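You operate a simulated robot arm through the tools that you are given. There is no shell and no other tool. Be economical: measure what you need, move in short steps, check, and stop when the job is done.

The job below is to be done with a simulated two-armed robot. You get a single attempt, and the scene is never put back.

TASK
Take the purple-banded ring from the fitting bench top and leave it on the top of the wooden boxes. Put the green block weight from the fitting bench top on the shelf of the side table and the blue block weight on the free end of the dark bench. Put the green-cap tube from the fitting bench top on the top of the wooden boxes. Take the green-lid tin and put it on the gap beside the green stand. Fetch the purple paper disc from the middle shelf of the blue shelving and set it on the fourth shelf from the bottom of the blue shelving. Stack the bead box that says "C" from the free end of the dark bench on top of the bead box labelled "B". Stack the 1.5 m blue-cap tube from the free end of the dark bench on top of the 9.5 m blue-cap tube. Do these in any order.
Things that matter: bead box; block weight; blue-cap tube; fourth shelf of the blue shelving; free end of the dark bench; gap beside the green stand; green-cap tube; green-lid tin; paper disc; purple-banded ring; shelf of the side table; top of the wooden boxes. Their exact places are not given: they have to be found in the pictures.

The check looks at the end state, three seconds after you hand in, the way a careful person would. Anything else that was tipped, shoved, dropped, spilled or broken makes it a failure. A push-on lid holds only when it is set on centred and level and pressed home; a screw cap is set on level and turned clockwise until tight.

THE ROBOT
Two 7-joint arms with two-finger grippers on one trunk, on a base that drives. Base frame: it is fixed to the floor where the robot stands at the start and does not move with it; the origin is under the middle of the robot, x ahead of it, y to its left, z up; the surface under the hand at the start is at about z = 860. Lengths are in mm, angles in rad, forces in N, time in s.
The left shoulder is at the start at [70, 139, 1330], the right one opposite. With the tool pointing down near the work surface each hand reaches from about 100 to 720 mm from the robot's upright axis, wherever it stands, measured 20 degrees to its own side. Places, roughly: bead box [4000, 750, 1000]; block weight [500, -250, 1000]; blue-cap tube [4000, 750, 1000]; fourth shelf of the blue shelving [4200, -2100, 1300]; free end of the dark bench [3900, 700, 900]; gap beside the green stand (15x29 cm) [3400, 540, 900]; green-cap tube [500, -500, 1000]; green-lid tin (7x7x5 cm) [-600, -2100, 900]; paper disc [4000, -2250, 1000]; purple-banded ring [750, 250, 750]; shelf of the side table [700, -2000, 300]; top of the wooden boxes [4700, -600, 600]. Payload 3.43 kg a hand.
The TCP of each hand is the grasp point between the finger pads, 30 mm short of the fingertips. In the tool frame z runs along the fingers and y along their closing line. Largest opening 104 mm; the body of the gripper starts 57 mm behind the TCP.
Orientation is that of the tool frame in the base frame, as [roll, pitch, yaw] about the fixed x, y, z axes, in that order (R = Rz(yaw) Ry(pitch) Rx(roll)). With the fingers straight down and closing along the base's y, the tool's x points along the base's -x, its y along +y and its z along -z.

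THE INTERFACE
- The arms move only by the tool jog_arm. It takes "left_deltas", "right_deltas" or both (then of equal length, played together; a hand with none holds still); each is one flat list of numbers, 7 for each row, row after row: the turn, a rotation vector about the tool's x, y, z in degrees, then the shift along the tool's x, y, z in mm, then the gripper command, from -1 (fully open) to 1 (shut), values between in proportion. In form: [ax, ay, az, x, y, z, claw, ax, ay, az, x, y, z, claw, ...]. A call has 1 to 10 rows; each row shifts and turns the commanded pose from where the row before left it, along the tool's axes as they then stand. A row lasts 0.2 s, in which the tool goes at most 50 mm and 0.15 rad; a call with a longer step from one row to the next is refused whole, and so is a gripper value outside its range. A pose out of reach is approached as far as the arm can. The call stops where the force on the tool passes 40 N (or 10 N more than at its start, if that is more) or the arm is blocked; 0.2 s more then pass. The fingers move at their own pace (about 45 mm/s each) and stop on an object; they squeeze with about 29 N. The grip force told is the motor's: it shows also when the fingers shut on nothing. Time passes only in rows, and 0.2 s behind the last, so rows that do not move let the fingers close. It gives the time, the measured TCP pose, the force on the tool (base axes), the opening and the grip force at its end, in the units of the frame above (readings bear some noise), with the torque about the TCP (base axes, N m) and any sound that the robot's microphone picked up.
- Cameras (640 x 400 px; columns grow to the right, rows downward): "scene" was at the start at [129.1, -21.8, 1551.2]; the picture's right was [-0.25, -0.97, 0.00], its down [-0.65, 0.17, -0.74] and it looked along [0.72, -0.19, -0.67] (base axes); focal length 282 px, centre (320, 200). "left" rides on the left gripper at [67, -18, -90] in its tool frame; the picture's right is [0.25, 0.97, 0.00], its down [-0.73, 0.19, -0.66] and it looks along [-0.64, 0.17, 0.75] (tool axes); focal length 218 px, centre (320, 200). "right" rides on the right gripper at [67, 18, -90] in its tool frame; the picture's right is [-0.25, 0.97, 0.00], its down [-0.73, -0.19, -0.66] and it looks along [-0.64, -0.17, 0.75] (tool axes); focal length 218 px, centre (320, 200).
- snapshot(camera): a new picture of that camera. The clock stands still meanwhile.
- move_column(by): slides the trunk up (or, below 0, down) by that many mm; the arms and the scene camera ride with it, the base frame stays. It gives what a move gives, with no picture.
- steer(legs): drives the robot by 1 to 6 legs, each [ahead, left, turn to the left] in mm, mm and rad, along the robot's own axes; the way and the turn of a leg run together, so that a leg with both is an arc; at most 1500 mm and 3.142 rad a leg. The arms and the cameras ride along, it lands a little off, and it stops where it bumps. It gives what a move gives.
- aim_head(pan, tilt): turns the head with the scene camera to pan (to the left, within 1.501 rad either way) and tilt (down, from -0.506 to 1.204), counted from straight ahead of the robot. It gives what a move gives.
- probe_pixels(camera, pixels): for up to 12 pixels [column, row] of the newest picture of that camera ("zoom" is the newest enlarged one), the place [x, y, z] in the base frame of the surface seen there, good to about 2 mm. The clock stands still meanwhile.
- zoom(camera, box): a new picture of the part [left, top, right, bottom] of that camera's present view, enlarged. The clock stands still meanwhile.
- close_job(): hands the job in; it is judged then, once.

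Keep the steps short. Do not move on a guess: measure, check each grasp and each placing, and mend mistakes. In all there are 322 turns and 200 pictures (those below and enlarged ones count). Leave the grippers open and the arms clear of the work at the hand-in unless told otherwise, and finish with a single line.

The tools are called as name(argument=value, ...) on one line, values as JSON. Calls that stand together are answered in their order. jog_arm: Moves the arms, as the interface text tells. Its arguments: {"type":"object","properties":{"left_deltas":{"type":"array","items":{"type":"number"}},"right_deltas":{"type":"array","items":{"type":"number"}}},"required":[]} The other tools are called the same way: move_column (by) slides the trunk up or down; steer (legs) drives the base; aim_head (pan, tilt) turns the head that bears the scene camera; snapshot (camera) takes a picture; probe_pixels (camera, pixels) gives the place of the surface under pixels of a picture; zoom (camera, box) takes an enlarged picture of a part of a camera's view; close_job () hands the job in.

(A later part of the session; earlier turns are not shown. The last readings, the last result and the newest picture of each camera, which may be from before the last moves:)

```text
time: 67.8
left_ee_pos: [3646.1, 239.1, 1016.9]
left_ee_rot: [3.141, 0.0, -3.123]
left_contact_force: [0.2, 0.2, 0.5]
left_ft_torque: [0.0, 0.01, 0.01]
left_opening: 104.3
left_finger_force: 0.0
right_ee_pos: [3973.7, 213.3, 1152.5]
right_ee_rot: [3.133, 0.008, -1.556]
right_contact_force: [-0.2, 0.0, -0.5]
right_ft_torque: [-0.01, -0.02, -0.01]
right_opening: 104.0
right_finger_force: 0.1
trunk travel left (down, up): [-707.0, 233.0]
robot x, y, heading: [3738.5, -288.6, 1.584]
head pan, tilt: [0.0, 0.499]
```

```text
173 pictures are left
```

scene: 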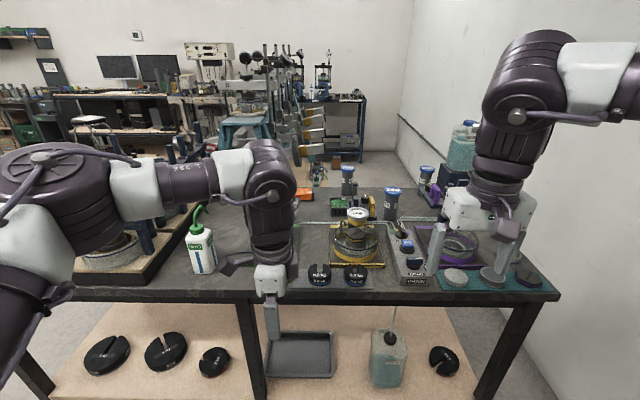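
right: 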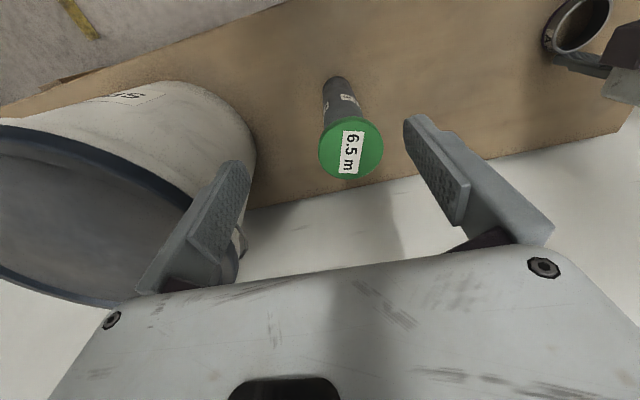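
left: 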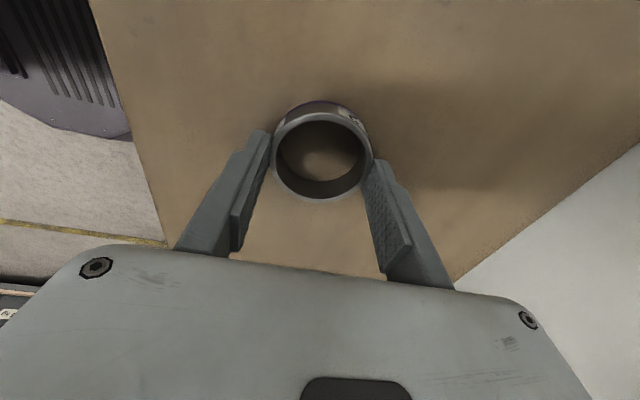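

move_column(by=150)

jog_arm(left_deltas=[0, 0, 0, 0, -50, 0, -1, 0, 0, 0, 0, -50, 0, -1, 0, 0, 0, 0, -50, 0, -1, 0, 0, 0, 50, 0, 0, -1, 0, 0, 0, 50, 0, 0, -1, 0, 0, 0, 50, 0, 0, -1], right_deltas=[0, 0, 0, 50, 0, 0, -1, 0, 0, 0, 50, 0, 0, -1, 0, 0, 0, 50, 0, 0, -1, 0, 0, 0, 0, -40, 0, -1, 0, 0, 0, 0, -40, 0, -1, 0, 0, 0, 0, -40, 0, -1])

aim_head(pan=-0.25, tilt=0.65)

snapshot(camera="scene")

```text
time: 69.5
left_ee_pos: [3645.1, 238.6, 1167.8]
left_ee_rot: [-3.14, 0.0, -3.121]
left_contact_force: [0.6, 1.0, -0.3]
left_ft_torque: [-0.02, 0.0, -0.01]
left_opening: 104.2
left_finger_force: 0.2
right_ee_pos: [3972.9, 213.6, 1304.4]
right_ee_rot: [3.133, 0.008, -1.556]
right_contact_force: [0.9, -0.2, 0.5]
right_ft_torque: [-0.01, -0.04, 0.03]
right_opening: 104.1
right_finger_force: 0.0
trunk travel left (down, up): [-857.0, 83.0]
robot x, y, heading: [3739.3, -292.4, 1.584]
head pan, tilt: [0.0, 0.499]
```

```text
time: 70.9
left_ee_pos: [3498.4, 87.0, 1167.0]
left_ee_rot: [3.14, 0.002, -3.123]
left_contact_force: [0.9, -0.2, 1.2]
left_ft_torque: [-0.01, -0.03, 0.0]
left_opening: 103.9
left_finger_force: 0.0
right_ee_pos: [4097.0, 62.9, 1301.8]
right_ee_rot: [3.134, 0.008, -1.555]
right_contact_force: [0.6, -0.6, -0.8]
right_ft_torque: [0.03, -0.03, -0.01]
right_opening: 103.9
right_finger_force: 0.2
trunk travel left (down, up): [-857.0, 83.0]
robot x, y, heading: [3736.2, -294.6, 1.587]
head pan, tilt: [0.0, 0.499]
```

```text
time: 71.7
left_ee_pos: [3499.0, 88.2, 1167.4]
left_ee_rot: [-3.14, 0.0, -3.123]
left_contact_force: [0.2, 0.5, -0.1]
left_ft_torque: [0.01, 0.01, 0.04]
left_opening: 104.1
left_finger_force: 0.1
right_ee_pos: [4097.1, 64.3, 1301.5]
right_ee_rot: [3.132, 0.006, -1.556]
right_contact_force: [-1.2, -0.1, -0.3]
right_ft_torque: [-0.02, 0.01, -0.01]
right_opening: 103.9
right_finger_force: 0.1
trunk travel left (down, up): [-857.0, 83.0]
robot x, y, heading: [3739.2, -289.3, 1.587]
head pan, tilt: [-0.25, 0.649]
```

```text
172 pictures are left
```

scene: 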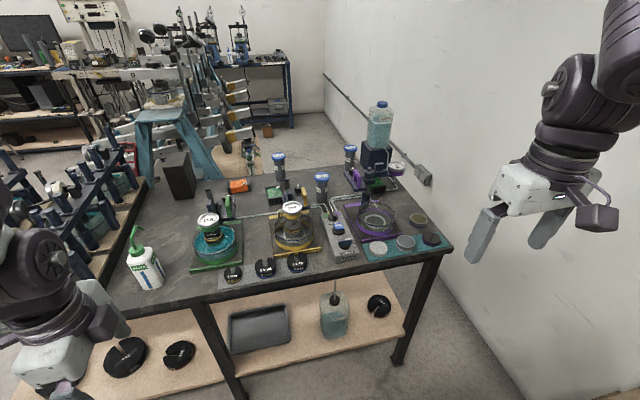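

zoom(camera="scene", box=[110, 130, 290, 300])

zoom(camera="scene", box=[260, 130, 450, 280])

```text
2.35 times, centred on (200, 215) of scene
```

zoom: 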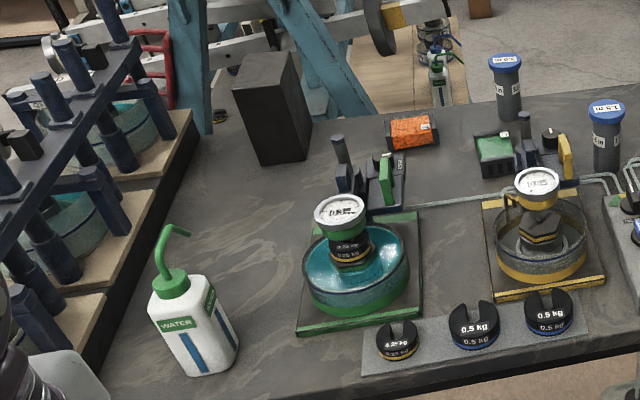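

```text
2.67 times, centred on (355, 205) of scene
```

zoom: 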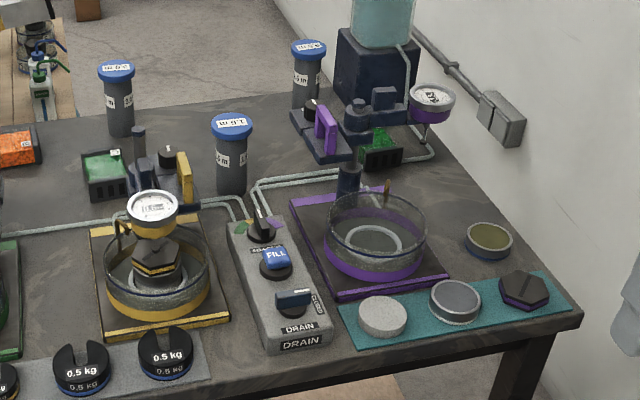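

zoom(camera="scene", box=[220, 140, 340, 210])

probe_pixels(camera="zoom", pixels=[[95, 240], [60, 240], [130, 240], [290, 265], [250, 265], [325, 265], [315, 88], [315, 200], [545, 200], [545, 330], [95, 270], [290, 300]])

zoom(camera="scene", box=[330, 135, 420, 205])

probe_pixels(camera="zoom", pixels=[[140, 90], [140, 160], [300, 300], [345, 330], [280, 340]])

```text
5.33 times, centred on (280, 175) of scene
```

zoom: 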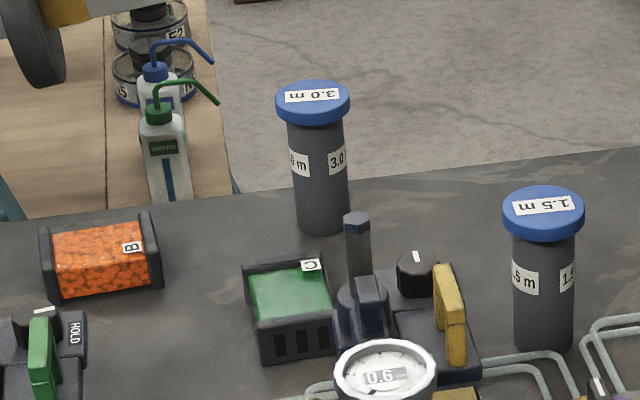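

```text
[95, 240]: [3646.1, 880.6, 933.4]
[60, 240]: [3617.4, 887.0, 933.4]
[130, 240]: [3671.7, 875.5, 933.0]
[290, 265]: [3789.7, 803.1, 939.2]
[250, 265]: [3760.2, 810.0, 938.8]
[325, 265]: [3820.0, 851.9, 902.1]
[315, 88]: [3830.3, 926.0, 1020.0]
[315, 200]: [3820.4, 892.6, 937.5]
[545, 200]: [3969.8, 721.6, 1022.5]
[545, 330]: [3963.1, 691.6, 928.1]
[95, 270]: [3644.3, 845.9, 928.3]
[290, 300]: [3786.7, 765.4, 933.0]
```

```text
5.71 times, centred on (375, 170) of scene
```

zoom: 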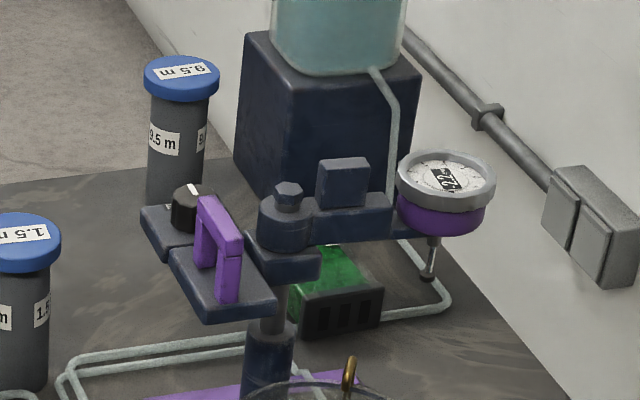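

```text
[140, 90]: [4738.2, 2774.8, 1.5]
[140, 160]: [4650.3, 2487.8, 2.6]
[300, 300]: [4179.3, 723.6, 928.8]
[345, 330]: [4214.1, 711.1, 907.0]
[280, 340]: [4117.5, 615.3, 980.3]
```

C is the green box at ≈(3790,800), B the orange box ≈(3646,880), the 1.5 m tube ≈(3968,705); the 9.5 m tube is behind the purple stand. They are deep, so I check how near the base may come: look down at base and bench edge.

aim_head(pan=0, tilt=1.2)

snapshot(camera="scene")

```text
time: 72.7
left_ee_pos: [3498.6, 87.6, 1167.2]
left_ee_rot: [3.141, 0.0, -3.123]
left_contact_force: [0.7, 0.6, 0.6]
left_ft_torque: [0.0, -0.02, 0.01]
left_opening: 103.8
left_finger_force: 0.1
right_ee_pos: [4096.8, 65.5, 1300.3]
right_ee_rot: [3.132, 0.008, -1.555]
right_contact_force: [-0.1, -0.1, 0.6]
right_ft_torque: [0.01, -0.02, 0.0]
right_opening: 103.9
right_finger_force: 0.0
trunk travel left (down, up): [-857.0, 83.0]
robot x, y, heading: [3735.3, -290.5, 1.592]
head pan, tilt: [0.0, 1.201]
```

```text
167 pictures are left
```

scene: 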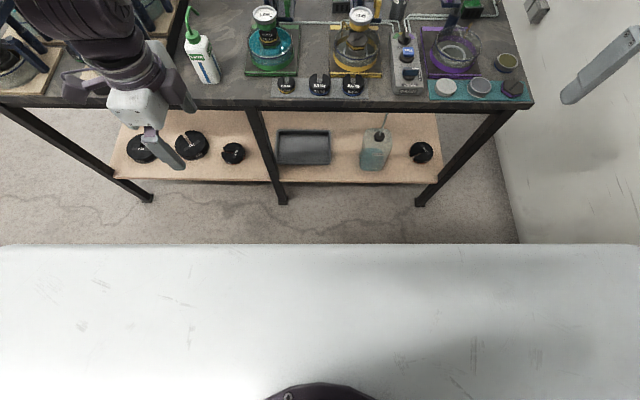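

probe_pixels(camera="scene", pixels=[[330, 95], [530, 100], [20, 95], [320, 250], [282, 203], [420, 205], [320, 178], [230, 88], [320, 390], [320, 215], [510, 85], [490, 95]])

```text
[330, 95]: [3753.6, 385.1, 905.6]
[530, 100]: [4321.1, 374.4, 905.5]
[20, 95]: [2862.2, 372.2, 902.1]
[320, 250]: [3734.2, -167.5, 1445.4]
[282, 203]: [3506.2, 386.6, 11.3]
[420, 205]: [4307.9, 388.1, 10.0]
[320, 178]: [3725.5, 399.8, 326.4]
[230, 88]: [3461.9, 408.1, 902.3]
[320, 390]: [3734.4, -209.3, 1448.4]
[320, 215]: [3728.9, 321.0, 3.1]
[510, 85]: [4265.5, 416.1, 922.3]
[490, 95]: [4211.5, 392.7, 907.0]
```

Bench top z 905, front edge y ≈ 370. I drive ahead to y ≈ 45 (same clearance as at the start) and look down on the bench.

steer(legs=[[335, 0, -0.015]])

aim_head(pan=-0.1, tilt=0.75)

snapshot(camera="scene")

```text
time: 74.9
left_ee_pos: [3504.6, 430.5, 1167.8]
left_ee_rot: [3.139, 0.0, 3.137]
left_contact_force: [-0.9, 0.0, 1.3]
left_ft_torque: [0.03, 0.01, -0.02]
left_opening: 103.9
left_finger_force: 0.1
right_ee_pos: [4102.7, 394.3, 1301.7]
right_ee_rot: [3.132, 0.009, -1.576]
right_contact_force: [0.2, 0.1, -0.3]
right_ft_torque: [0.05, 0.0, 0.01]
right_opening: 104.1
right_finger_force: 0.1
trunk travel left (down, up): [-857.0, 83.0]
robot x, y, heading: [3733.0, 46.0, 1.567]
head pan, tilt: [0.0, 1.201]
```

```text
time: 75.8
left_ee_pos: [3505.6, 434.0, 1166.4]
left_ee_rot: [-3.141, 0.001, 3.138]
left_contact_force: [-0.8, 0.5, -0.1]
left_ft_torque: [0.01, 0.0, 0.01]
left_opening: 104.3
left_finger_force: 0.1
right_ee_pos: [4102.6, 398.1, 1299.7]
right_ee_rot: [3.132, 0.005, -1.577]
right_contact_force: [-0.4, 0.2, 0.4]
right_ft_torque: [-0.03, 0.01, -0.01]
right_opening: 104.0
right_finger_force: 0.1
trunk travel left (down, up): [-857.0, 83.0]
robot x, y, heading: [3735.9, 42.6, 1.566]
head pan, tilt: [-0.099, 0.75]
```

```text
166 pictures are left
```

scene: 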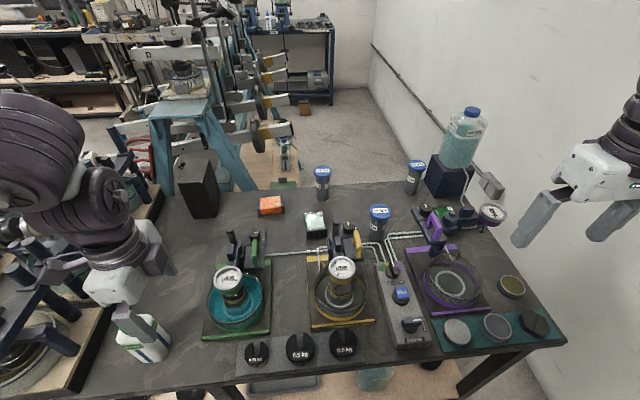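

zoom(camera="scene", box=[195, 160, 365, 270])

probe_pixels(camera="zoom", pixels=[[237, 142], [327, 135], [243, 190], [334, 183], [285, 160], [414, 200], [490, 200], [418, 258], [490, 258], [418, 284], [450, 225], [512, 285]])

probe_pixels(camera="zoom", pixels=[[155, 275], [235, 335], [530, 270], [590, 310], [480, 30], [360, 250], [180, 260], [557, 370], [500, 275], [475, 140]])

```text
3.64 times, centred on (280, 215) of scene
```

zoom: 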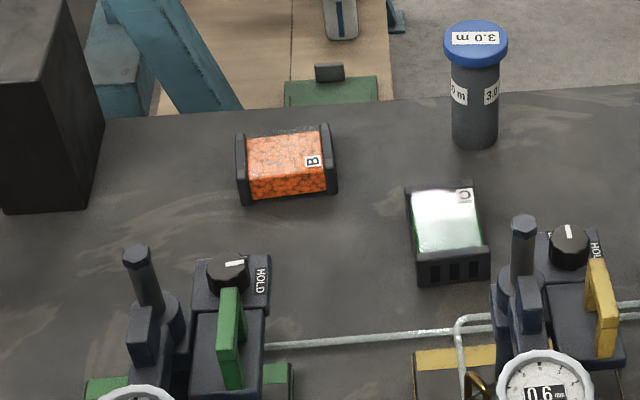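

```text
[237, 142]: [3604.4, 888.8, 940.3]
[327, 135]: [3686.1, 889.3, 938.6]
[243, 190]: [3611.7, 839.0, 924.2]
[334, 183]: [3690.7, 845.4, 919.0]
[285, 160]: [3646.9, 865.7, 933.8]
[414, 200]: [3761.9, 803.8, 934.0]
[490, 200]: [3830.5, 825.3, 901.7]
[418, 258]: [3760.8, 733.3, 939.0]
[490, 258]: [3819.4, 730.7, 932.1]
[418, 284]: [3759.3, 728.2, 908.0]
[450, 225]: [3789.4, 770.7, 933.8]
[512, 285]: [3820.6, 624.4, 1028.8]
```

```text
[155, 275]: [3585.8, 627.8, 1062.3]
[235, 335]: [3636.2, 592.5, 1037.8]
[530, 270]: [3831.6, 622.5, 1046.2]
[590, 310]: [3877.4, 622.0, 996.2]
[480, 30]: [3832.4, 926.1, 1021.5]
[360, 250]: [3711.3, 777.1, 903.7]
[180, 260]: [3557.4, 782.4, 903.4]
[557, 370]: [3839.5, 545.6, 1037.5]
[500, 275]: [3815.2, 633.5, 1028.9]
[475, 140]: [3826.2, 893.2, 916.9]
```

B spans x 3604–3690, y 838–890; C is turned 90° (x 3757–3822, y 728–810). They are far for a downward tool. I look at my base with the left hand camera to see how much closer it may go.

snapshot(camera="left")

```text
164 pictures are left
```

left: 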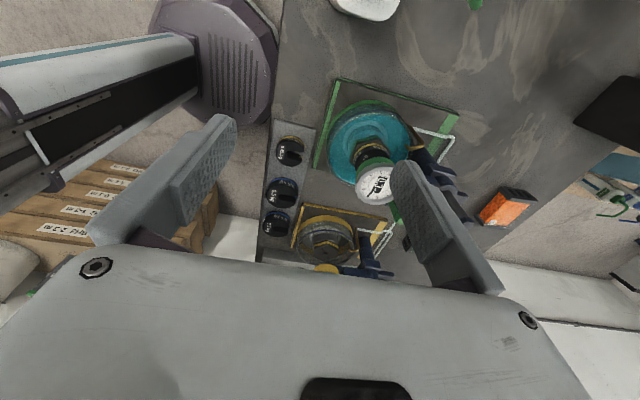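

probe_pixels(camera="left", pixels=[[210, 20], [262, 50], [240, 60], [215, 90], [265, 90], [230, 118], [180, 60], [160, 20], [100, 60], [60, 150], [120, 95], [270, 120]])

```text
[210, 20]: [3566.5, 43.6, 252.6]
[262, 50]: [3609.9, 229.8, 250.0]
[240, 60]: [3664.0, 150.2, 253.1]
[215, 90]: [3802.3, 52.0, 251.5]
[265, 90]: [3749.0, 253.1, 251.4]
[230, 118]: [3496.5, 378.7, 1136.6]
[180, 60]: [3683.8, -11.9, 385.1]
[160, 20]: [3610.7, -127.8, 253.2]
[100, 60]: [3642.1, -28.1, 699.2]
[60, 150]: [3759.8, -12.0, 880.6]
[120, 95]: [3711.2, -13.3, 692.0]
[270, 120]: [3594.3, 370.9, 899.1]
```

My base is only 252 mm high and reaches ~215 mm ahead; the bench's lower shelf is at 326, so the base can slip under it between the legs (x 3506…4308). Raise the trunk and drive in to about (3800, 205).

zoom(camera="left", box=[200, 60, 320, 260])

move_column(by=60)

steer(legs=[[0, -65, 0], [160, 0, 0]])

snapshot(camera="scene")

```text
2.00 times, centred on (260, 160) of left
```

zoom: 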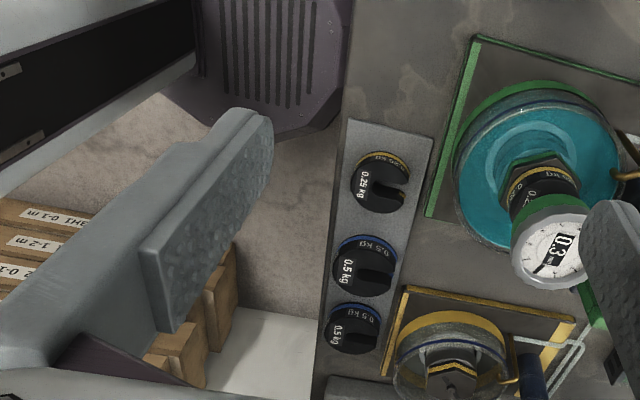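

```text
time: 76.8
left_ee_pos: [3503.4, 430.9, 1227.2]
left_ee_rot: [3.142, 0.0, 3.141]
left_contact_force: [-0.6, -0.6, -0.3]
left_ft_torque: [0.01, 0.0, -0.04]
left_opening: 103.9
left_finger_force: 0.0
right_ee_pos: [4103.4, 397.4, 1360.6]
right_ee_rot: [3.132, 0.008, -1.577]
right_contact_force: [0.3, -0.3, -0.7]
right_ft_torque: [0.01, 0.01, 0.01]
right_opening: 104.0
right_finger_force: 0.0
trunk travel left (down, up): [-917.0, 23.0]
robot x, y, heading: [3736.2, 48.2, 1.566]
head pan, tilt: [-0.099, 0.75]
```

```text
time: 78.8
left_ee_pos: [3572.6, 584.6, 1229.6]
left_ee_rot: [3.141, -0.002, 3.137]
left_contact_force: [-0.6, 0.4, 0.8]
left_ft_torque: [0.04, 0.02, 0.01]
left_opening: 104.2
left_finger_force: 0.1
right_ee_pos: [4171.3, 548.2, 1361.1]
right_ee_rot: [3.131, 0.011, -1.578]
right_contact_force: [0.4, -0.2, -0.4]
right_ft_torque: [0.02, 0.03, 0.0]
right_opening: 104.0
right_finger_force: 0.0
trunk travel left (down, up): [-917.0, 23.0]
robot x, y, heading: [3801.8, 200.5, 1.567]
head pan, tilt: [-0.099, 0.75]
```

```text
162 pictures are left
```

scene: 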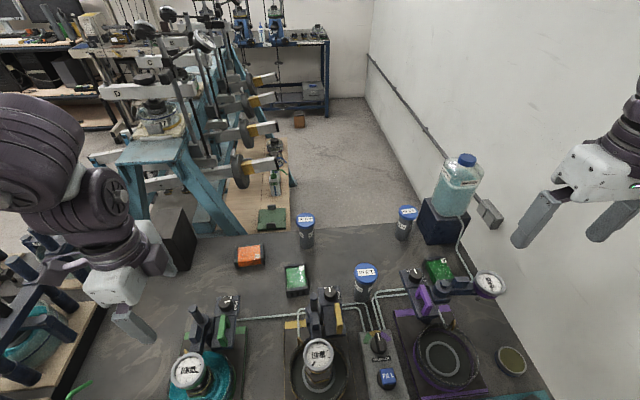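

In place, no bump. Close view of boxes and tubes.

zoom(camera="scene", box=[220, 205, 340, 305])

probe_pixels(camera="zoom", pixels=[[92, 230], [115, 230], [92, 300], [235, 215], [245, 285], [170, 240], [353, 325], [440, 317], [364, 470], [470, 470], [400, 370], [365, 500]])

```text
4.00 times, centred on (280, 255) of scene
```

zoom: 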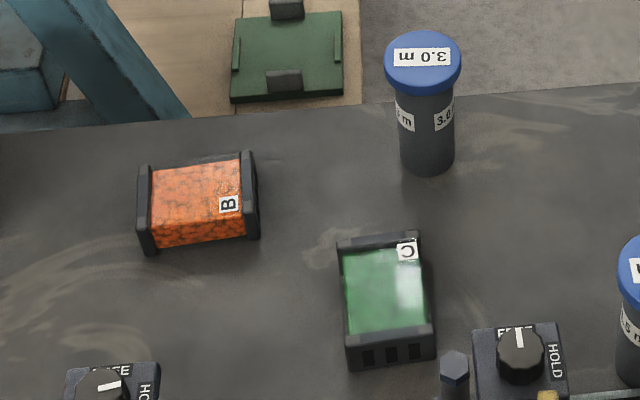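

```text
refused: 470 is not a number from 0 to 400
```

probe_pixels(camera="zoom", pixels=[[142, 170], [151, 240], [249, 155], [256, 232], [195, 200], [340, 240], [412, 234], [350, 343], [430, 333], [383, 290], [387, 357], [145, 210]])

probe_pixels(camera="scene", pixels=[[305, 217], [366, 270], [366, 287], [407, 211], [405, 235], [437, 270], [330, 290], [228, 300], [305, 245], [366, 300]])

```text
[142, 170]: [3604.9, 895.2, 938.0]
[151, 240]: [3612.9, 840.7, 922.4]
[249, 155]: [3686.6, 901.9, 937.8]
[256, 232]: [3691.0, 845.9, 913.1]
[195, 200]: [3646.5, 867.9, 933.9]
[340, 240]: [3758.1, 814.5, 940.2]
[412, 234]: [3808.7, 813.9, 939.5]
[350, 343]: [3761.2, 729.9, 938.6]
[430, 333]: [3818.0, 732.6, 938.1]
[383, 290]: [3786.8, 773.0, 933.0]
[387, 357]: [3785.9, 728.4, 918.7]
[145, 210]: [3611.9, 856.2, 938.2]
```

```text
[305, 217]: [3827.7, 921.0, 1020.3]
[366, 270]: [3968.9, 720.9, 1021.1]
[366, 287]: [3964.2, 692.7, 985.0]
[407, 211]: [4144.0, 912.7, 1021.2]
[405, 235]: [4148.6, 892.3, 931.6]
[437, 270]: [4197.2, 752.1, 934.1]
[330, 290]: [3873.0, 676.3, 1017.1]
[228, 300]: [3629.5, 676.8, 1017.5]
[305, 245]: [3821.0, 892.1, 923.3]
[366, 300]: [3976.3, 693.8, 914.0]
```

C centre ≈ (3788,771), 62 wide (x), long axis ≈ 2° off y. B centre ≈ (3648,869), long axis ≈ 6° off x. I turn the left hand −92° so that it closes along x over C.

jog_arm(left_deltas=[0, 0, -8.4, 0, 0, 0, -1, 0, 0, -8.4, 0, 0, 0, -1, 0, 0, -8.4, 0, 0, 0, -1, 0, 0, -8.4, 0, 0, 0, -1, 0, 0, -8.4, 0, 0, 0, -1, 0, 0, -8.4, 0, 0, 0, -1, 0, 0, -8.4, 0, 0, 0, -1, 0, 0, -8.4, 0, 0, 0, -1, 0, 0, -8.4, 0, 0, 0, -1, 0, 0, -8.4, 0, 0, 0, -1])

jog_arm(left_deltas=[0, 0, -8.2, 0, 0, 0, -1, 0, 0, 0, -30, -36, 0, -1, 0, 0, 0, -30, -36, 0, -1, 0, 0, 0, -30, -36, 0, -1, 0, 0, 0, -30, -36, 0, -1, 0, 0, 0, -33, -36, 0, -1, 0, 0, 0, -33, -35, 0, -1, 0, 0, 0, 0, 0, 45, -1, 0, 0, 0, 0, 0, 45, -1])

snapshot(camera="left")

```text
time: 81.0
left_ee_pos: [3568.9, 588.1, 1226.9]
left_ee_rot: [3.141, -0.003, -1.677]
left_contact_force: [-0.5, 0.3, -0.4]
left_ft_torque: [0.05, -0.03, 0.0]
left_opening: 104.0
left_finger_force: 0.0
right_ee_pos: [4168.3, 551.2, 1361.7]
right_ee_rot: [3.132, 0.007, -1.579]
right_contact_force: [-0.2, -0.1, 0.5]
right_ft_torque: [0.0, -0.01, -0.01]
right_opening: 104.1
right_finger_force: 0.1
trunk travel left (down, up): [-917.0, 23.0]
robot x, y, heading: [3803.4, 201.0, 1.567]
head pan, tilt: [-0.099, 0.75]
```

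```text
time: 83.0
left_ee_pos: [3773.4, 762.1, 1173.9]
left_ee_rot: [-3.137, -0.003, -1.636]
left_contact_force: [-1.2, 1.0, -1.1]
left_ft_torque: [-0.01, 0.01, 0.02]
left_opening: 104.0
left_finger_force: 0.0
left hand out of reach, approached as far as the arm can: row 1, 2
right_ee_pos: [4164.3, 551.9, 1361.2]
right_ee_rot: [3.138, 0.006, -1.578]
right_contact_force: [-0.4, 0.1, -0.1]
right_ft_torque: [0.0, -0.04, 0.01]
right_opening: 104.0
right_finger_force: 0.0
trunk travel left (down, up): [-917.0, 23.0]
robot x, y, heading: [3800.1, 204.5, 1.565]
head pan, tilt: [-0.099, 0.75]
```

```text
160 pictures are left
```

left: 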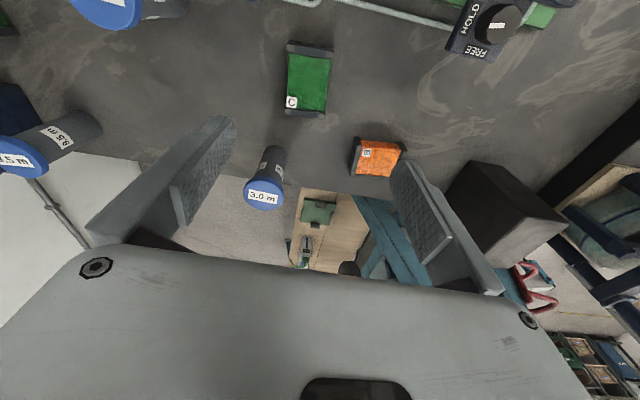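

jog_arm(left_deltas=[0, 0, 0, 0, 0, 0, -1, 0, 0, 0, 0, 0, 0, -1])

probe_pixels(camera="left", pixels=[[288, 45], [330, 55], [287, 106], [323, 113], [307, 82], [357, 140], [401, 149], [353, 174], [378, 160], [395, 177]])

```text
time: 83.6
left_ee_pos: [3774.8, 762.5, 1175.9]
left_ee_rot: [-3.138, -0.002, -1.634]
left_contact_force: [0.4, -0.7, -0.1]
left_ft_torque: [0.0, 0.01, 0.03]
left_opening: 104.0
left_finger_force: 0.1
right_ee_pos: [4166.8, 551.7, 1360.8]
right_ee_rot: [3.135, 0.007, -1.578]
right_contact_force: [-0.2, 0.0, 0.1]
right_ft_torque: [-0.02, -0.01, 0.02]
right_opening: 103.9
right_finger_force: 0.1
trunk travel left (down, up): [-917.0, 23.0]
robot x, y, heading: [3798.7, 202.0, 1.562]
head pan, tilt: [-0.099, 0.75]
```

```text
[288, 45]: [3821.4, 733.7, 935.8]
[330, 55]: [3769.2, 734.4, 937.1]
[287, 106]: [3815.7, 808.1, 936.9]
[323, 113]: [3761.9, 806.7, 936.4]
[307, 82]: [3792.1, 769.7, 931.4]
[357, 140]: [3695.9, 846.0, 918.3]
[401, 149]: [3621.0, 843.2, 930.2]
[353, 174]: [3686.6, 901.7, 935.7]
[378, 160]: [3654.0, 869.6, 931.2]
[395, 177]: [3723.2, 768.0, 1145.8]
```

jog_arm(left_deltas=[0, 0, -7, 0, 0, 0, -1, 0, 0, 0, -9, -15, 0, -1, 0, 0, 0, 0, 0, 40, -1, 0, 0, 0, 0, 0, 40, -1, 0, 0, 0, 0, 0, 40, -1, 0, 0, 0, 0, 0, 0, -1])

```text
time: 85.0
left_ee_pos: [3791.1, 773.8, 1054.2]
left_ee_rot: [-3.141, -0.001, -1.512]
left_contact_force: [0.2, -0.1, -0.4]
left_ft_torque: [-0.03, 0.01, 0.0]
left_opening: 104.3
left_finger_force: 0.0
right_ee_pos: [4169.4, 551.2, 1359.6]
right_ee_rot: [3.133, 0.007, -1.578]
right_contact_force: [0.3, 0.1, -0.2]
right_ft_torque: [-0.04, 0.03, 0.0]
right_opening: 103.9
right_finger_force: 0.0
trunk travel left (down, up): [-917.0, 23.0]
robot x, y, heading: [3801.4, 201.6, 1.565]
head pan, tilt: [-0.099, 0.75]
```

Over C now. Go down to 975 and check from the hand camera.

jog_arm(left_deltas=[0, 0, 0, 0, 0, 40, -1, 0, 0, 0, 0, 0, 38, -1, 0, 0, 0, 0, 0, 0, -1])

snapshot(camera="left")

snapshot(camera="scene")

```text
time: 85.8
left_ee_pos: [3789.9, 774.2, 979.2]
left_ee_rot: [-3.139, -0.004, -1.511]
left_contact_force: [-0.8, -0.9, -0.1]
left_ft_torque: [0.04, 0.02, 0.01]
left_opening: 104.1
left_finger_force: 0.0
right_ee_pos: [4167.9, 551.3, 1361.3]
right_ee_rot: [3.133, 0.007, -1.578]
right_contact_force: [-0.2, 0.0, 0.0]
right_ft_torque: [0.02, -0.05, 0.02]
right_opening: 104.0
right_finger_force: 0.1
trunk travel left (down, up): [-917.0, 23.0]
robot x, y, heading: [3801.0, 203.0, 1.567]
head pan, tilt: [-0.099, 0.75]
```

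```text
159 pictures are left
```

left: 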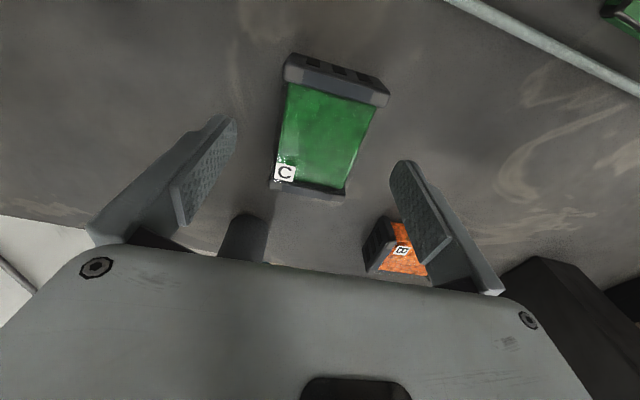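

```text
158 pictures are left
```

scene: 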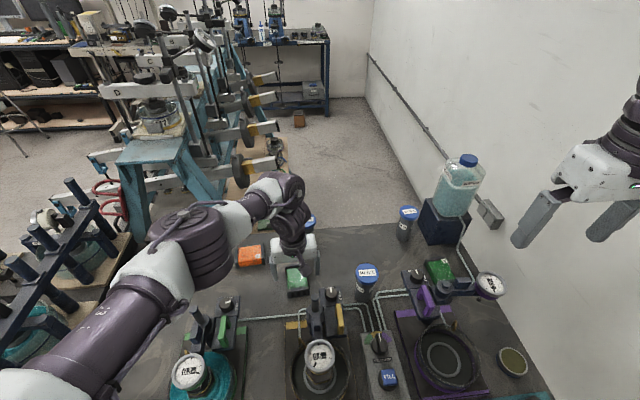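

jog_arm(left_deltas=[0, 0, 0, 0, 0, 30, -1, 0, 0, 0, 0, 0, 8, -1, 0, 0, 0, 0, 0, 0, -1, 0, 0, 0, 0, 0, 0, 1, 0, 0, 0, 0, 0, 0, 1, 0, 0, 0, 0, 0, 0, 1, 0, 0, 0, 0, 0, 0, 1])

```text
time: 87.4
left_ee_pos: [3790.8, 773.7, 938.9]
left_ee_rot: [-3.139, -0.003, -1.513]
left_contact_force: [-1.1, 0.7, -0.4]
left_ft_torque: [0.02, 0.01, 0.0]
left_opening: 61.4
left_finger_force: 29.0
right_ee_pos: [4169.1, 551.2, 1360.0]
right_ee_rot: [3.133, 0.006, -1.577]
right_contact_force: [0.7, 0.1, 0.7]
right_ft_torque: [0.0, -0.01, 0.0]
right_opening: 104.0
right_finger_force: 0.2
trunk travel left (down, up): [-917.0, 23.0]
robot x, y, heading: [3799.7, 205.4, 1.563]
head pan, tilt: [-0.099, 0.75]
```

C gripped (61 mm). Lift 150 and turn 86° clockwise.

jog_arm(left_deltas=[0, 0, 0, 0, 0, -20, 1, 0, 0, 0, 0, 0, -45, 1, 0, 0, 0, 0, 0, -45, 1, 0, 0, 0, 0, 0, -40, 1])

jog_arm(left_deltas=[0, 0, 8.59, 0, 0, 0, 1, 0, 0, 8.59, 0, 0, 0, 1, 0, 0, 8.59, 0, 0, 0, 1, 0, 0, 8.59, 0, 0, 0, 1, 0, 0, 8.59, 0, 0, 0, 1, 0, 0, 8.59, 0, 0, 0, 1, 0, 0, 8.59, 0, 0, 0, 1, 0, 0, 8.59, 0, 0, 0, 1, 0, 0, 8.59, 0, 0, 0, 1, 0, 0, 8.59, 0, 0, 0, 1])

```text
time: 88.4
left_ee_pos: [3790.8, 775.9, 1088.9]
left_ee_rot: [3.141, -0.002, -1.51]
left_contact_force: [0.0, -0.9, -1.9]
left_ft_torque: [0.01, -0.02, -0.02]
left_opening: 61.6
left_finger_force: 28.5
right_ee_pos: [4168.5, 550.6, 1359.8]
right_ee_rot: [3.133, 0.007, -1.58]
right_contact_force: [0.4, 0.2, -0.3]
right_ft_torque: [0.06, 0.02, -0.01]
right_opening: 104.0
right_finger_force: 0.1
trunk travel left (down, up): [-917.0, 23.0]
robot x, y, heading: [3803.8, 202.0, 1.569]
head pan, tilt: [-0.099, 0.75]
```

```text
time: 90.6
left_ee_pos: [3789.6, 773.6, 1089.6]
left_ee_rot: [-3.137, 0.002, -3.013]
left_contact_force: [0.9, 1.2, -1.6]
left_ft_torque: [0.01, 0.03, 0.01]
left_opening: 61.2
left_finger_force: 28.9
right_ee_pos: [4168.0, 551.7, 1359.9]
right_ee_rot: [3.134, 0.007, -1.577]
right_contact_force: [-0.2, -0.3, -0.1]
right_ft_torque: [-0.01, -0.02, 0.01]
right_opening: 103.8
right_finger_force: 0.1
trunk travel left (down, up): [-917.0, 23.0]
robot x, y, heading: [3801.4, 201.7, 1.563]
head pan, tilt: [-0.099, 0.75]
```

jog_arm(left_deltas=[0, 0, 0, 30.8, 28.5, 0, 1, 0, 0, 0, 30.8, 28.5, 0, 1, 0, 0, 0, 30.8, 28.5, 0, 1, 0, 0, 0, 30.8, 28.5, 0, 1, 0, 0, 0, 0, 0, 35, 1, 0, 0, 0, 0, 0, 35, 1, 0, 0, 0, 0, 0, 0, 1])

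snapshot(camera="left")

zoom(camera="scene", box=[200, 190, 340, 300])

```text
time: 92.2
left_ee_pos: [3662.0, 861.5, 1021.4]
left_ee_rot: [-3.14, 0.002, -3.013]
left_contact_force: [0.3, -0.6, -2.1]
left_ft_torque: [0.02, -0.01, -0.02]
left_opening: 61.2
left_finger_force: 29.5
left hand out of reach, approached as far as the arm can: row 6
right_ee_pos: [4169.4, 551.2, 1360.9]
right_ee_rot: [3.132, 0.007, -1.579]
right_contact_force: [0.5, -0.8, -0.1]
right_ft_torque: [0.02, 0.01, 0.03]
right_opening: 103.9
right_finger_force: 0.1
trunk travel left (down, up): [-917.0, 23.0]
robot x, y, heading: [3802.7, 197.9, 1.568]
head pan, tilt: [-0.099, 0.75]
```

```text
157 pictures are left
```

left: 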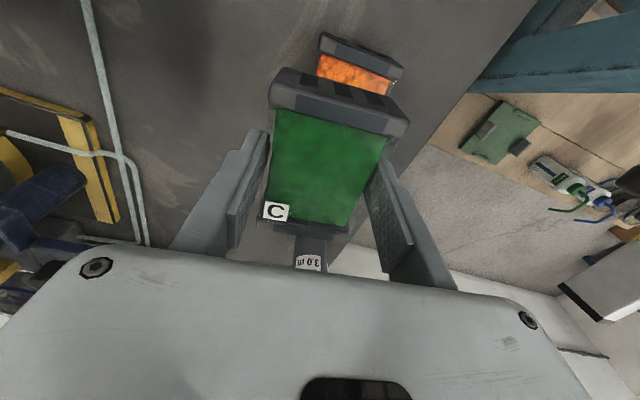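

```text
3.64 times, centred on (270, 245) of scene
```

zoom: 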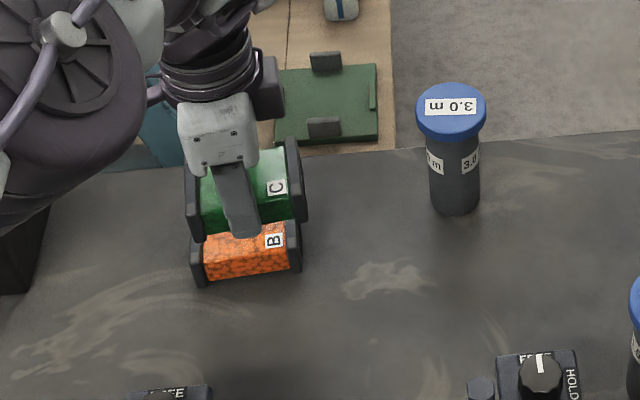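

The reach ends 10 mm short. I raise the hand a little, lower the trunk by 50, and creep 15 mm forward to gain reach.

jog_arm(left_deltas=[0, 0, 0, 0, 0, -40, 1, 0, 0, 0, 0, 0, -10, 1])

move_column(by=-60)

steer(legs=[[12, 0, 0]])

```text
time: 92.8
left_ee_pos: [3658.5, 861.7, 1073.1]
left_ee_rot: [-3.139, 0.0, -3.012]
left_contact_force: [-0.4, 0.0, -1.0]
left_ft_torque: [0.04, 0.02, -0.01]
left_opening: 61.4
left_finger_force: 28.9
right_ee_pos: [4169.6, 550.5, 1361.5]
right_ee_rot: [3.134, 0.007, -1.577]
right_contact_force: [-0.3, -0.6, 1.2]
right_ft_torque: [0.02, 0.05, -0.01]
right_opening: 104.0
right_finger_force: 0.0
trunk travel left (down, up): [-917.0, 23.0]
robot x, y, heading: [3803.1, 201.1, 1.563]
head pan, tilt: [-0.099, 0.75]
```

```text
time: 93.8
left_ee_pos: [3658.1, 862.3, 1011.8]
left_ee_rot: [-3.14, 0.001, -3.012]
left_contact_force: [-0.1, 0.6, -1.0]
left_ft_torque: [-0.01, -0.03, 0.0]
left_opening: 61.5
left_finger_force: 29.5
right_ee_pos: [4168.1, 551.5, 1302.2]
right_ee_rot: [3.134, 0.007, -1.577]
right_contact_force: [-0.8, -0.3, 1.0]
right_ft_torque: [0.01, -0.02, 0.0]
right_opening: 104.0
right_finger_force: 0.1
trunk travel left (down, up): [-857.0, 83.0]
robot x, y, heading: [3795.4, 204.8, 1.567]
head pan, tilt: [-0.099, 0.75]
```

```text
time: 94.5
left_ee_pos: [3658.9, 871.9, 1013.9]
left_ee_rot: [3.141, 0.001, -3.01]
left_contact_force: [-0.1, -0.8, -1.3]
left_ft_torque: [0.05, 0.0, 0.01]
left_opening: 61.4
left_finger_force: 28.8
right_ee_pos: [4166.9, 559.1, 1301.8]
right_ee_rot: [3.133, 0.01, -1.579]
right_contact_force: [-0.4, -0.5, 0.5]
right_ft_torque: [0.01, -0.03, 0.0]
right_opening: 104.0
right_finger_force: 0.0
trunk travel left (down, up): [-857.0, 83.0]
robot x, y, heading: [3800.8, 212.8, 1.564]
head pan, tilt: [-0.099, 0.75]
```

jog_arm(left_deltas=[0, 0, 0, 6, 0, 0, 1, 0, 0, 0, 0, 0, 25, 1, 0, 0, 0, 0, 0, 0, 1])

zoom(camera="scene", box=[200, 200, 320, 300])

snapshot(camera="left")

```text
time: 95.3
left_ee_pos: [3652.4, 875.3, 985.4]
left_ee_rot: [-3.14, 0.003, -3.011]
left_contact_force: [0.0, -0.3, -1.7]
left_ft_torque: [0.04, 0.0, 0.03]
left_opening: 61.6
left_finger_force: 28.9
right_ee_pos: [4168.6, 563.5, 1299.8]
right_ee_rot: [3.133, 0.006, -1.578]
right_contact_force: [-0.2, -0.5, -0.4]
right_ft_torque: [0.02, 0.04, -0.01]
right_opening: 103.9
right_finger_force: 0.0
trunk travel left (down, up): [-857.0, 83.0]
robot x, y, heading: [3800.4, 216.9, 1.564]
head pan, tilt: [-0.099, 0.75]
```

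```text
4.00 times, centred on (260, 250) of scene
```

zoom: 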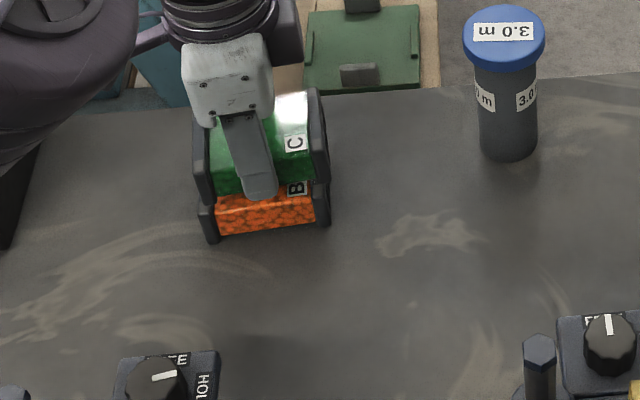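

```text
154 pictures are left
```

left: 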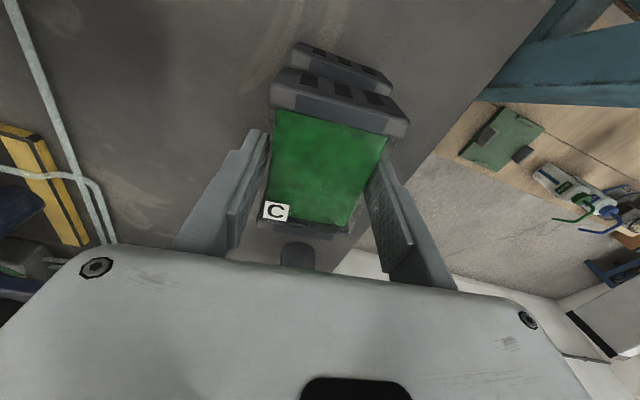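

probe_pixels(camera="zoom", pixels=[[205, 195], [323, 172], [211, 230], [326, 212], [197, 140], [313, 100], [207, 215], [326, 195]])

probe_pixels(camera="left", pixels=[[278, 88], [403, 125], [300, 55], [388, 82], [275, 103], [404, 133], [296, 62], [389, 91]])

```text
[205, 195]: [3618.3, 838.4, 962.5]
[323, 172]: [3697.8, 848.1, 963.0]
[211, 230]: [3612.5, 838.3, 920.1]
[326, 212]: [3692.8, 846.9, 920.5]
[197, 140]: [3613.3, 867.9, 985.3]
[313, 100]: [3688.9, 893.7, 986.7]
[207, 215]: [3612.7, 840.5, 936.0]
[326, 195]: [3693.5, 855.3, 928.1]
```

```text
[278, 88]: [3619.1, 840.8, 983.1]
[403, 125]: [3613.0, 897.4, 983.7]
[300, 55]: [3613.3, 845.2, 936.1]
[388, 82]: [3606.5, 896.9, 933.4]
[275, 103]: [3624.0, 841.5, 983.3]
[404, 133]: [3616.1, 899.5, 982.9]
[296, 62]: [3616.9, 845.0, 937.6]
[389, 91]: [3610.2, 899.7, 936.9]
```

C is aligned in angle but 5.5 mm too far in x. Shift and lower onto B.

jog_arm(left_deltas=[0, 0, 0, 5.5, 0, 0, 1, 0, 0, 0, 0, 0, 7, 1, 0, 0, 0, 0, 0, 2, 1, 0, 0, 0, 0, 0, 1, 1, 0, 0, 0, 0, 0, 1, 1, 0, 0, 0, 0, 0, 0, 1])

```text
time: 96.7
left_ee_pos: [3647.2, 873.1, 976.3]
left_ee_rot: [-3.14, 0.003, -3.011]
left_contact_force: [0.4, 1.2, 4.1]
left_ft_torque: [0.06, 0.23, 0.0]
left_opening: 61.4
left_finger_force: 28.6
right_ee_pos: [4168.9, 563.8, 1300.8]
right_ee_rot: [3.134, 0.007, -1.578]
right_contact_force: [0.2, -0.1, -0.5]
right_ft_torque: [-0.01, 0.01, 0.01]
right_opening: 103.9
right_finger_force: 0.1
trunk travel left (down, up): [-857.0, 83.0]
robot x, y, heading: [3797.9, 214.4, 1.566]
head pan, tilt: [-0.099, 0.75]
```

jog_arm(left_deltas=[0, 0, 0, 0, 0, 1, 1, 0, 0, 0, 0, 0, 0, 1])

zoom(camera="scene", box=[220, 220, 300, 280])

```text
time: 97.3
left_ee_pos: [3647.1, 873.2, 976.2]
left_ee_rot: [-3.141, 0.003, -3.01]
left_contact_force: [0.6, 3.1, 10.3]
left_ft_torque: [0.05, 0.53, -0.1]
left_opening: 61.5
left_finger_force: 28.8
right_ee_pos: [4169.2, 562.9, 1300.5]
right_ee_rot: [3.134, 0.008, -1.579]
right_contact_force: [0.3, 0.5, -0.1]
right_ft_torque: [0.0, -0.06, 0.01]
right_opening: 104.2
right_finger_force: 0.1
trunk travel left (down, up): [-857.0, 83.0]
robot x, y, heading: [3800.9, 214.1, 1.564]
head pan, tilt: [-0.099, 0.75]
```

```text
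6.67 times, centred on (260, 250) of scene
```

zoom: 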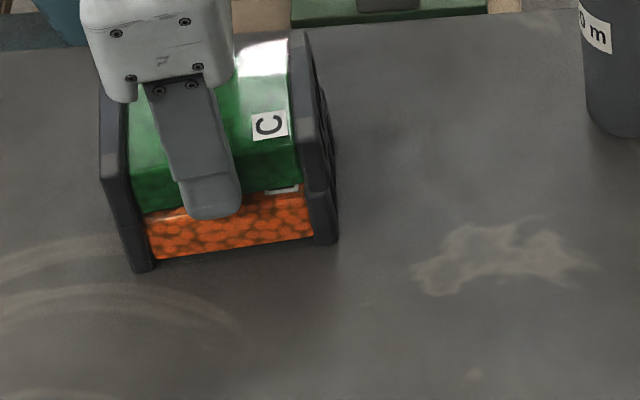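

It rests on B, plate on plate. Release and lift off.

jog_arm(left_deltas=[0, 0, 0, 0, 0, 0, -1, 0, 0, 0, 0, 0, 0, -1, 0, 0, 0, 0, 0, 0, -1, 0, 0, 0, 0, 0, 0, -1, 0, 0, 0, 0, 0, -20, -1, 0, 0, 0, 0, 0, -40, -1, 0, 0, 0, 0, 0, -40, -1, 0, 0, 0, 0, -40, -20, -1, 0, 0, 0, 0, -40, -20, -1, 0, 0, 0, 0, -40, -20, -1])

snapshot(camera="scene")

zoom(camera="scene", box=[210, 220, 290, 280])

```text
time: 99.5
left_ee_pos: [3663.8, 752.5, 1135.8]
left_ee_rot: [-3.141, 0.001, -3.009]
left_contact_force: [0.2, -0.8, 0.3]
left_ft_torque: [0.0, 0.03, 0.0]
left_opening: 103.8
left_finger_force: 0.1
right_ee_pos: [4169.3, 561.9, 1300.9]
right_ee_rot: [3.132, 0.008, -1.581]
right_contact_force: [-0.1, -0.6, -0.1]
right_ft_torque: [0.03, 0.02, -0.04]
right_opening: 104.1
right_finger_force: 0.0
trunk travel left (down, up): [-857.0, 83.0]
robot x, y, heading: [3803.4, 213.5, 1.567]
head pan, tilt: [-0.099, 0.75]
```

```text
152 pictures are left
```

scene: 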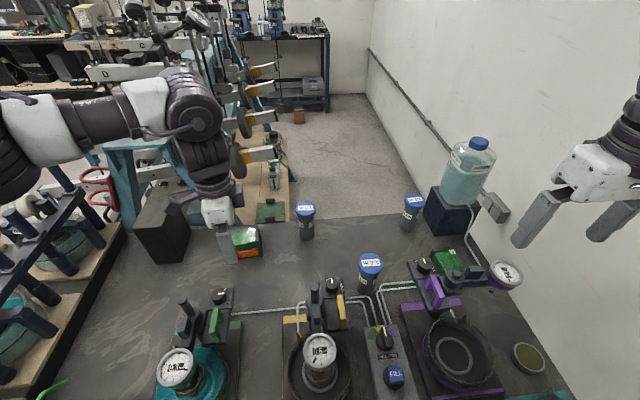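

```text
6.67 times, centred on (250, 250) of scene
```

zoom: 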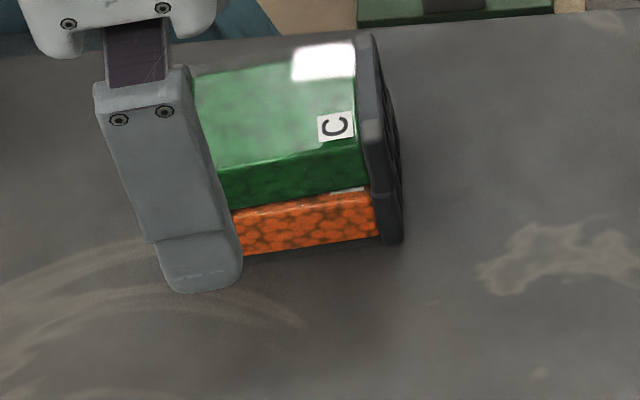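

C sits on B. Now the tubes: I measure the surroundings of the 1.5 m and 9.5 m tubes.

zoom(camera="scene", box=[330, 130, 530, 310])

probe_pixels(camera="scene", pixels=[[442, 175], [450, 165], [478, 143], [425, 215], [428, 195], [470, 190], [405, 205], [421, 205], [413, 197], [413, 209], [432, 290], [508, 272]])

probe_pixels(camera="scene", pixels=[[359, 265], [382, 265], [370, 255], [370, 271], [334, 285], [342, 310], [390, 285], [405, 225], [420, 230], [424, 265], [440, 255], [366, 290]])

```text
2.22 times, centred on (430, 220) of scene
```

zoom: 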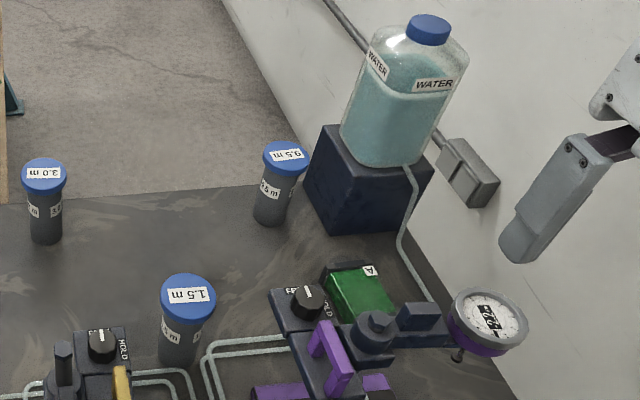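

```text
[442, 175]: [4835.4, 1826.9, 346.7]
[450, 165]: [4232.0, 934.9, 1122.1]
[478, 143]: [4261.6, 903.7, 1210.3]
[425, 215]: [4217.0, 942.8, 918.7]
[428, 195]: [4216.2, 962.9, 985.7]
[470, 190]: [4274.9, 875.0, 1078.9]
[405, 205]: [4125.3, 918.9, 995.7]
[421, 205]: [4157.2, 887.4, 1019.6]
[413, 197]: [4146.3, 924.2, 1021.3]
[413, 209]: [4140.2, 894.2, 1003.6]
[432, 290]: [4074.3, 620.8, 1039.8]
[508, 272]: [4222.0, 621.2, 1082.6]
```

```text
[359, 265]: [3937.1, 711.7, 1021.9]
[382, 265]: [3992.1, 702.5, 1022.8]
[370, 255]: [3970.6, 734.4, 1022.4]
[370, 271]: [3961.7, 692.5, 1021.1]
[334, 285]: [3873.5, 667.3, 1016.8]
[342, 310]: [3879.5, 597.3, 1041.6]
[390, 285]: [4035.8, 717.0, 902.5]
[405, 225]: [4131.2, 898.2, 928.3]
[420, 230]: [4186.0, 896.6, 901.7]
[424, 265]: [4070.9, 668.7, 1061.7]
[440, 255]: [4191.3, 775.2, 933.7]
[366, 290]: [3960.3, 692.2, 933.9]
```

I place the robot further right (right shoulder near x 4090) and raise the trunk.

move_column(by=70)

steer(legs=[[0, -140, 0]])

probe_pixels(camera="scene", pixels=[[342, 285]])

```text
time: 100.6
left_ee_pos: [3661.5, 755.5, 1204.3]
left_ee_rot: [-3.137, 0.001, -3.01]
left_contact_force: [0.2, -0.1, 0.0]
left_ft_torque: [0.0, 0.01, 0.01]
left_opening: 104.2
left_finger_force: 0.1
right_ee_pos: [4168.2, 563.5, 1369.9]
right_ee_rot: [3.132, 0.007, -1.578]
right_contact_force: [-0.5, 0.0, 0.3]
right_ft_torque: [-0.01, 0.02, -0.01]
right_opening: 103.9
right_finger_force: 0.0
trunk travel left (down, up): [-927.0, 13.0]
robot x, y, heading: [3799.5, 213.5, 1.566]
head pan, tilt: [-0.099, 0.75]
```

```text
time: 101.9
left_ee_pos: [3797.3, 753.9, 1203.6]
left_ee_rot: [-3.138, 0.006, -3.009]
left_contact_force: [-0.3, 0.1, -0.1]
left_ft_torque: [-0.01, -0.01, -0.02]
left_opening: 103.9
left_finger_force: 0.0
right_ee_pos: [4303.3, 562.8, 1372.5]
right_ee_rot: [3.135, 0.007, -1.578]
right_contact_force: [-0.2, -0.5, -0.5]
right_ft_torque: [0.0, -0.03, -0.02]
right_opening: 104.0
right_finger_force: 0.1
trunk travel left (down, up): [-927.0, 13.0]
robot x, y, heading: [3940.9, 212.8, 1.568]
head pan, tilt: [-0.099, 0.75]
```

```text
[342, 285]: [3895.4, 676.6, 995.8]
```

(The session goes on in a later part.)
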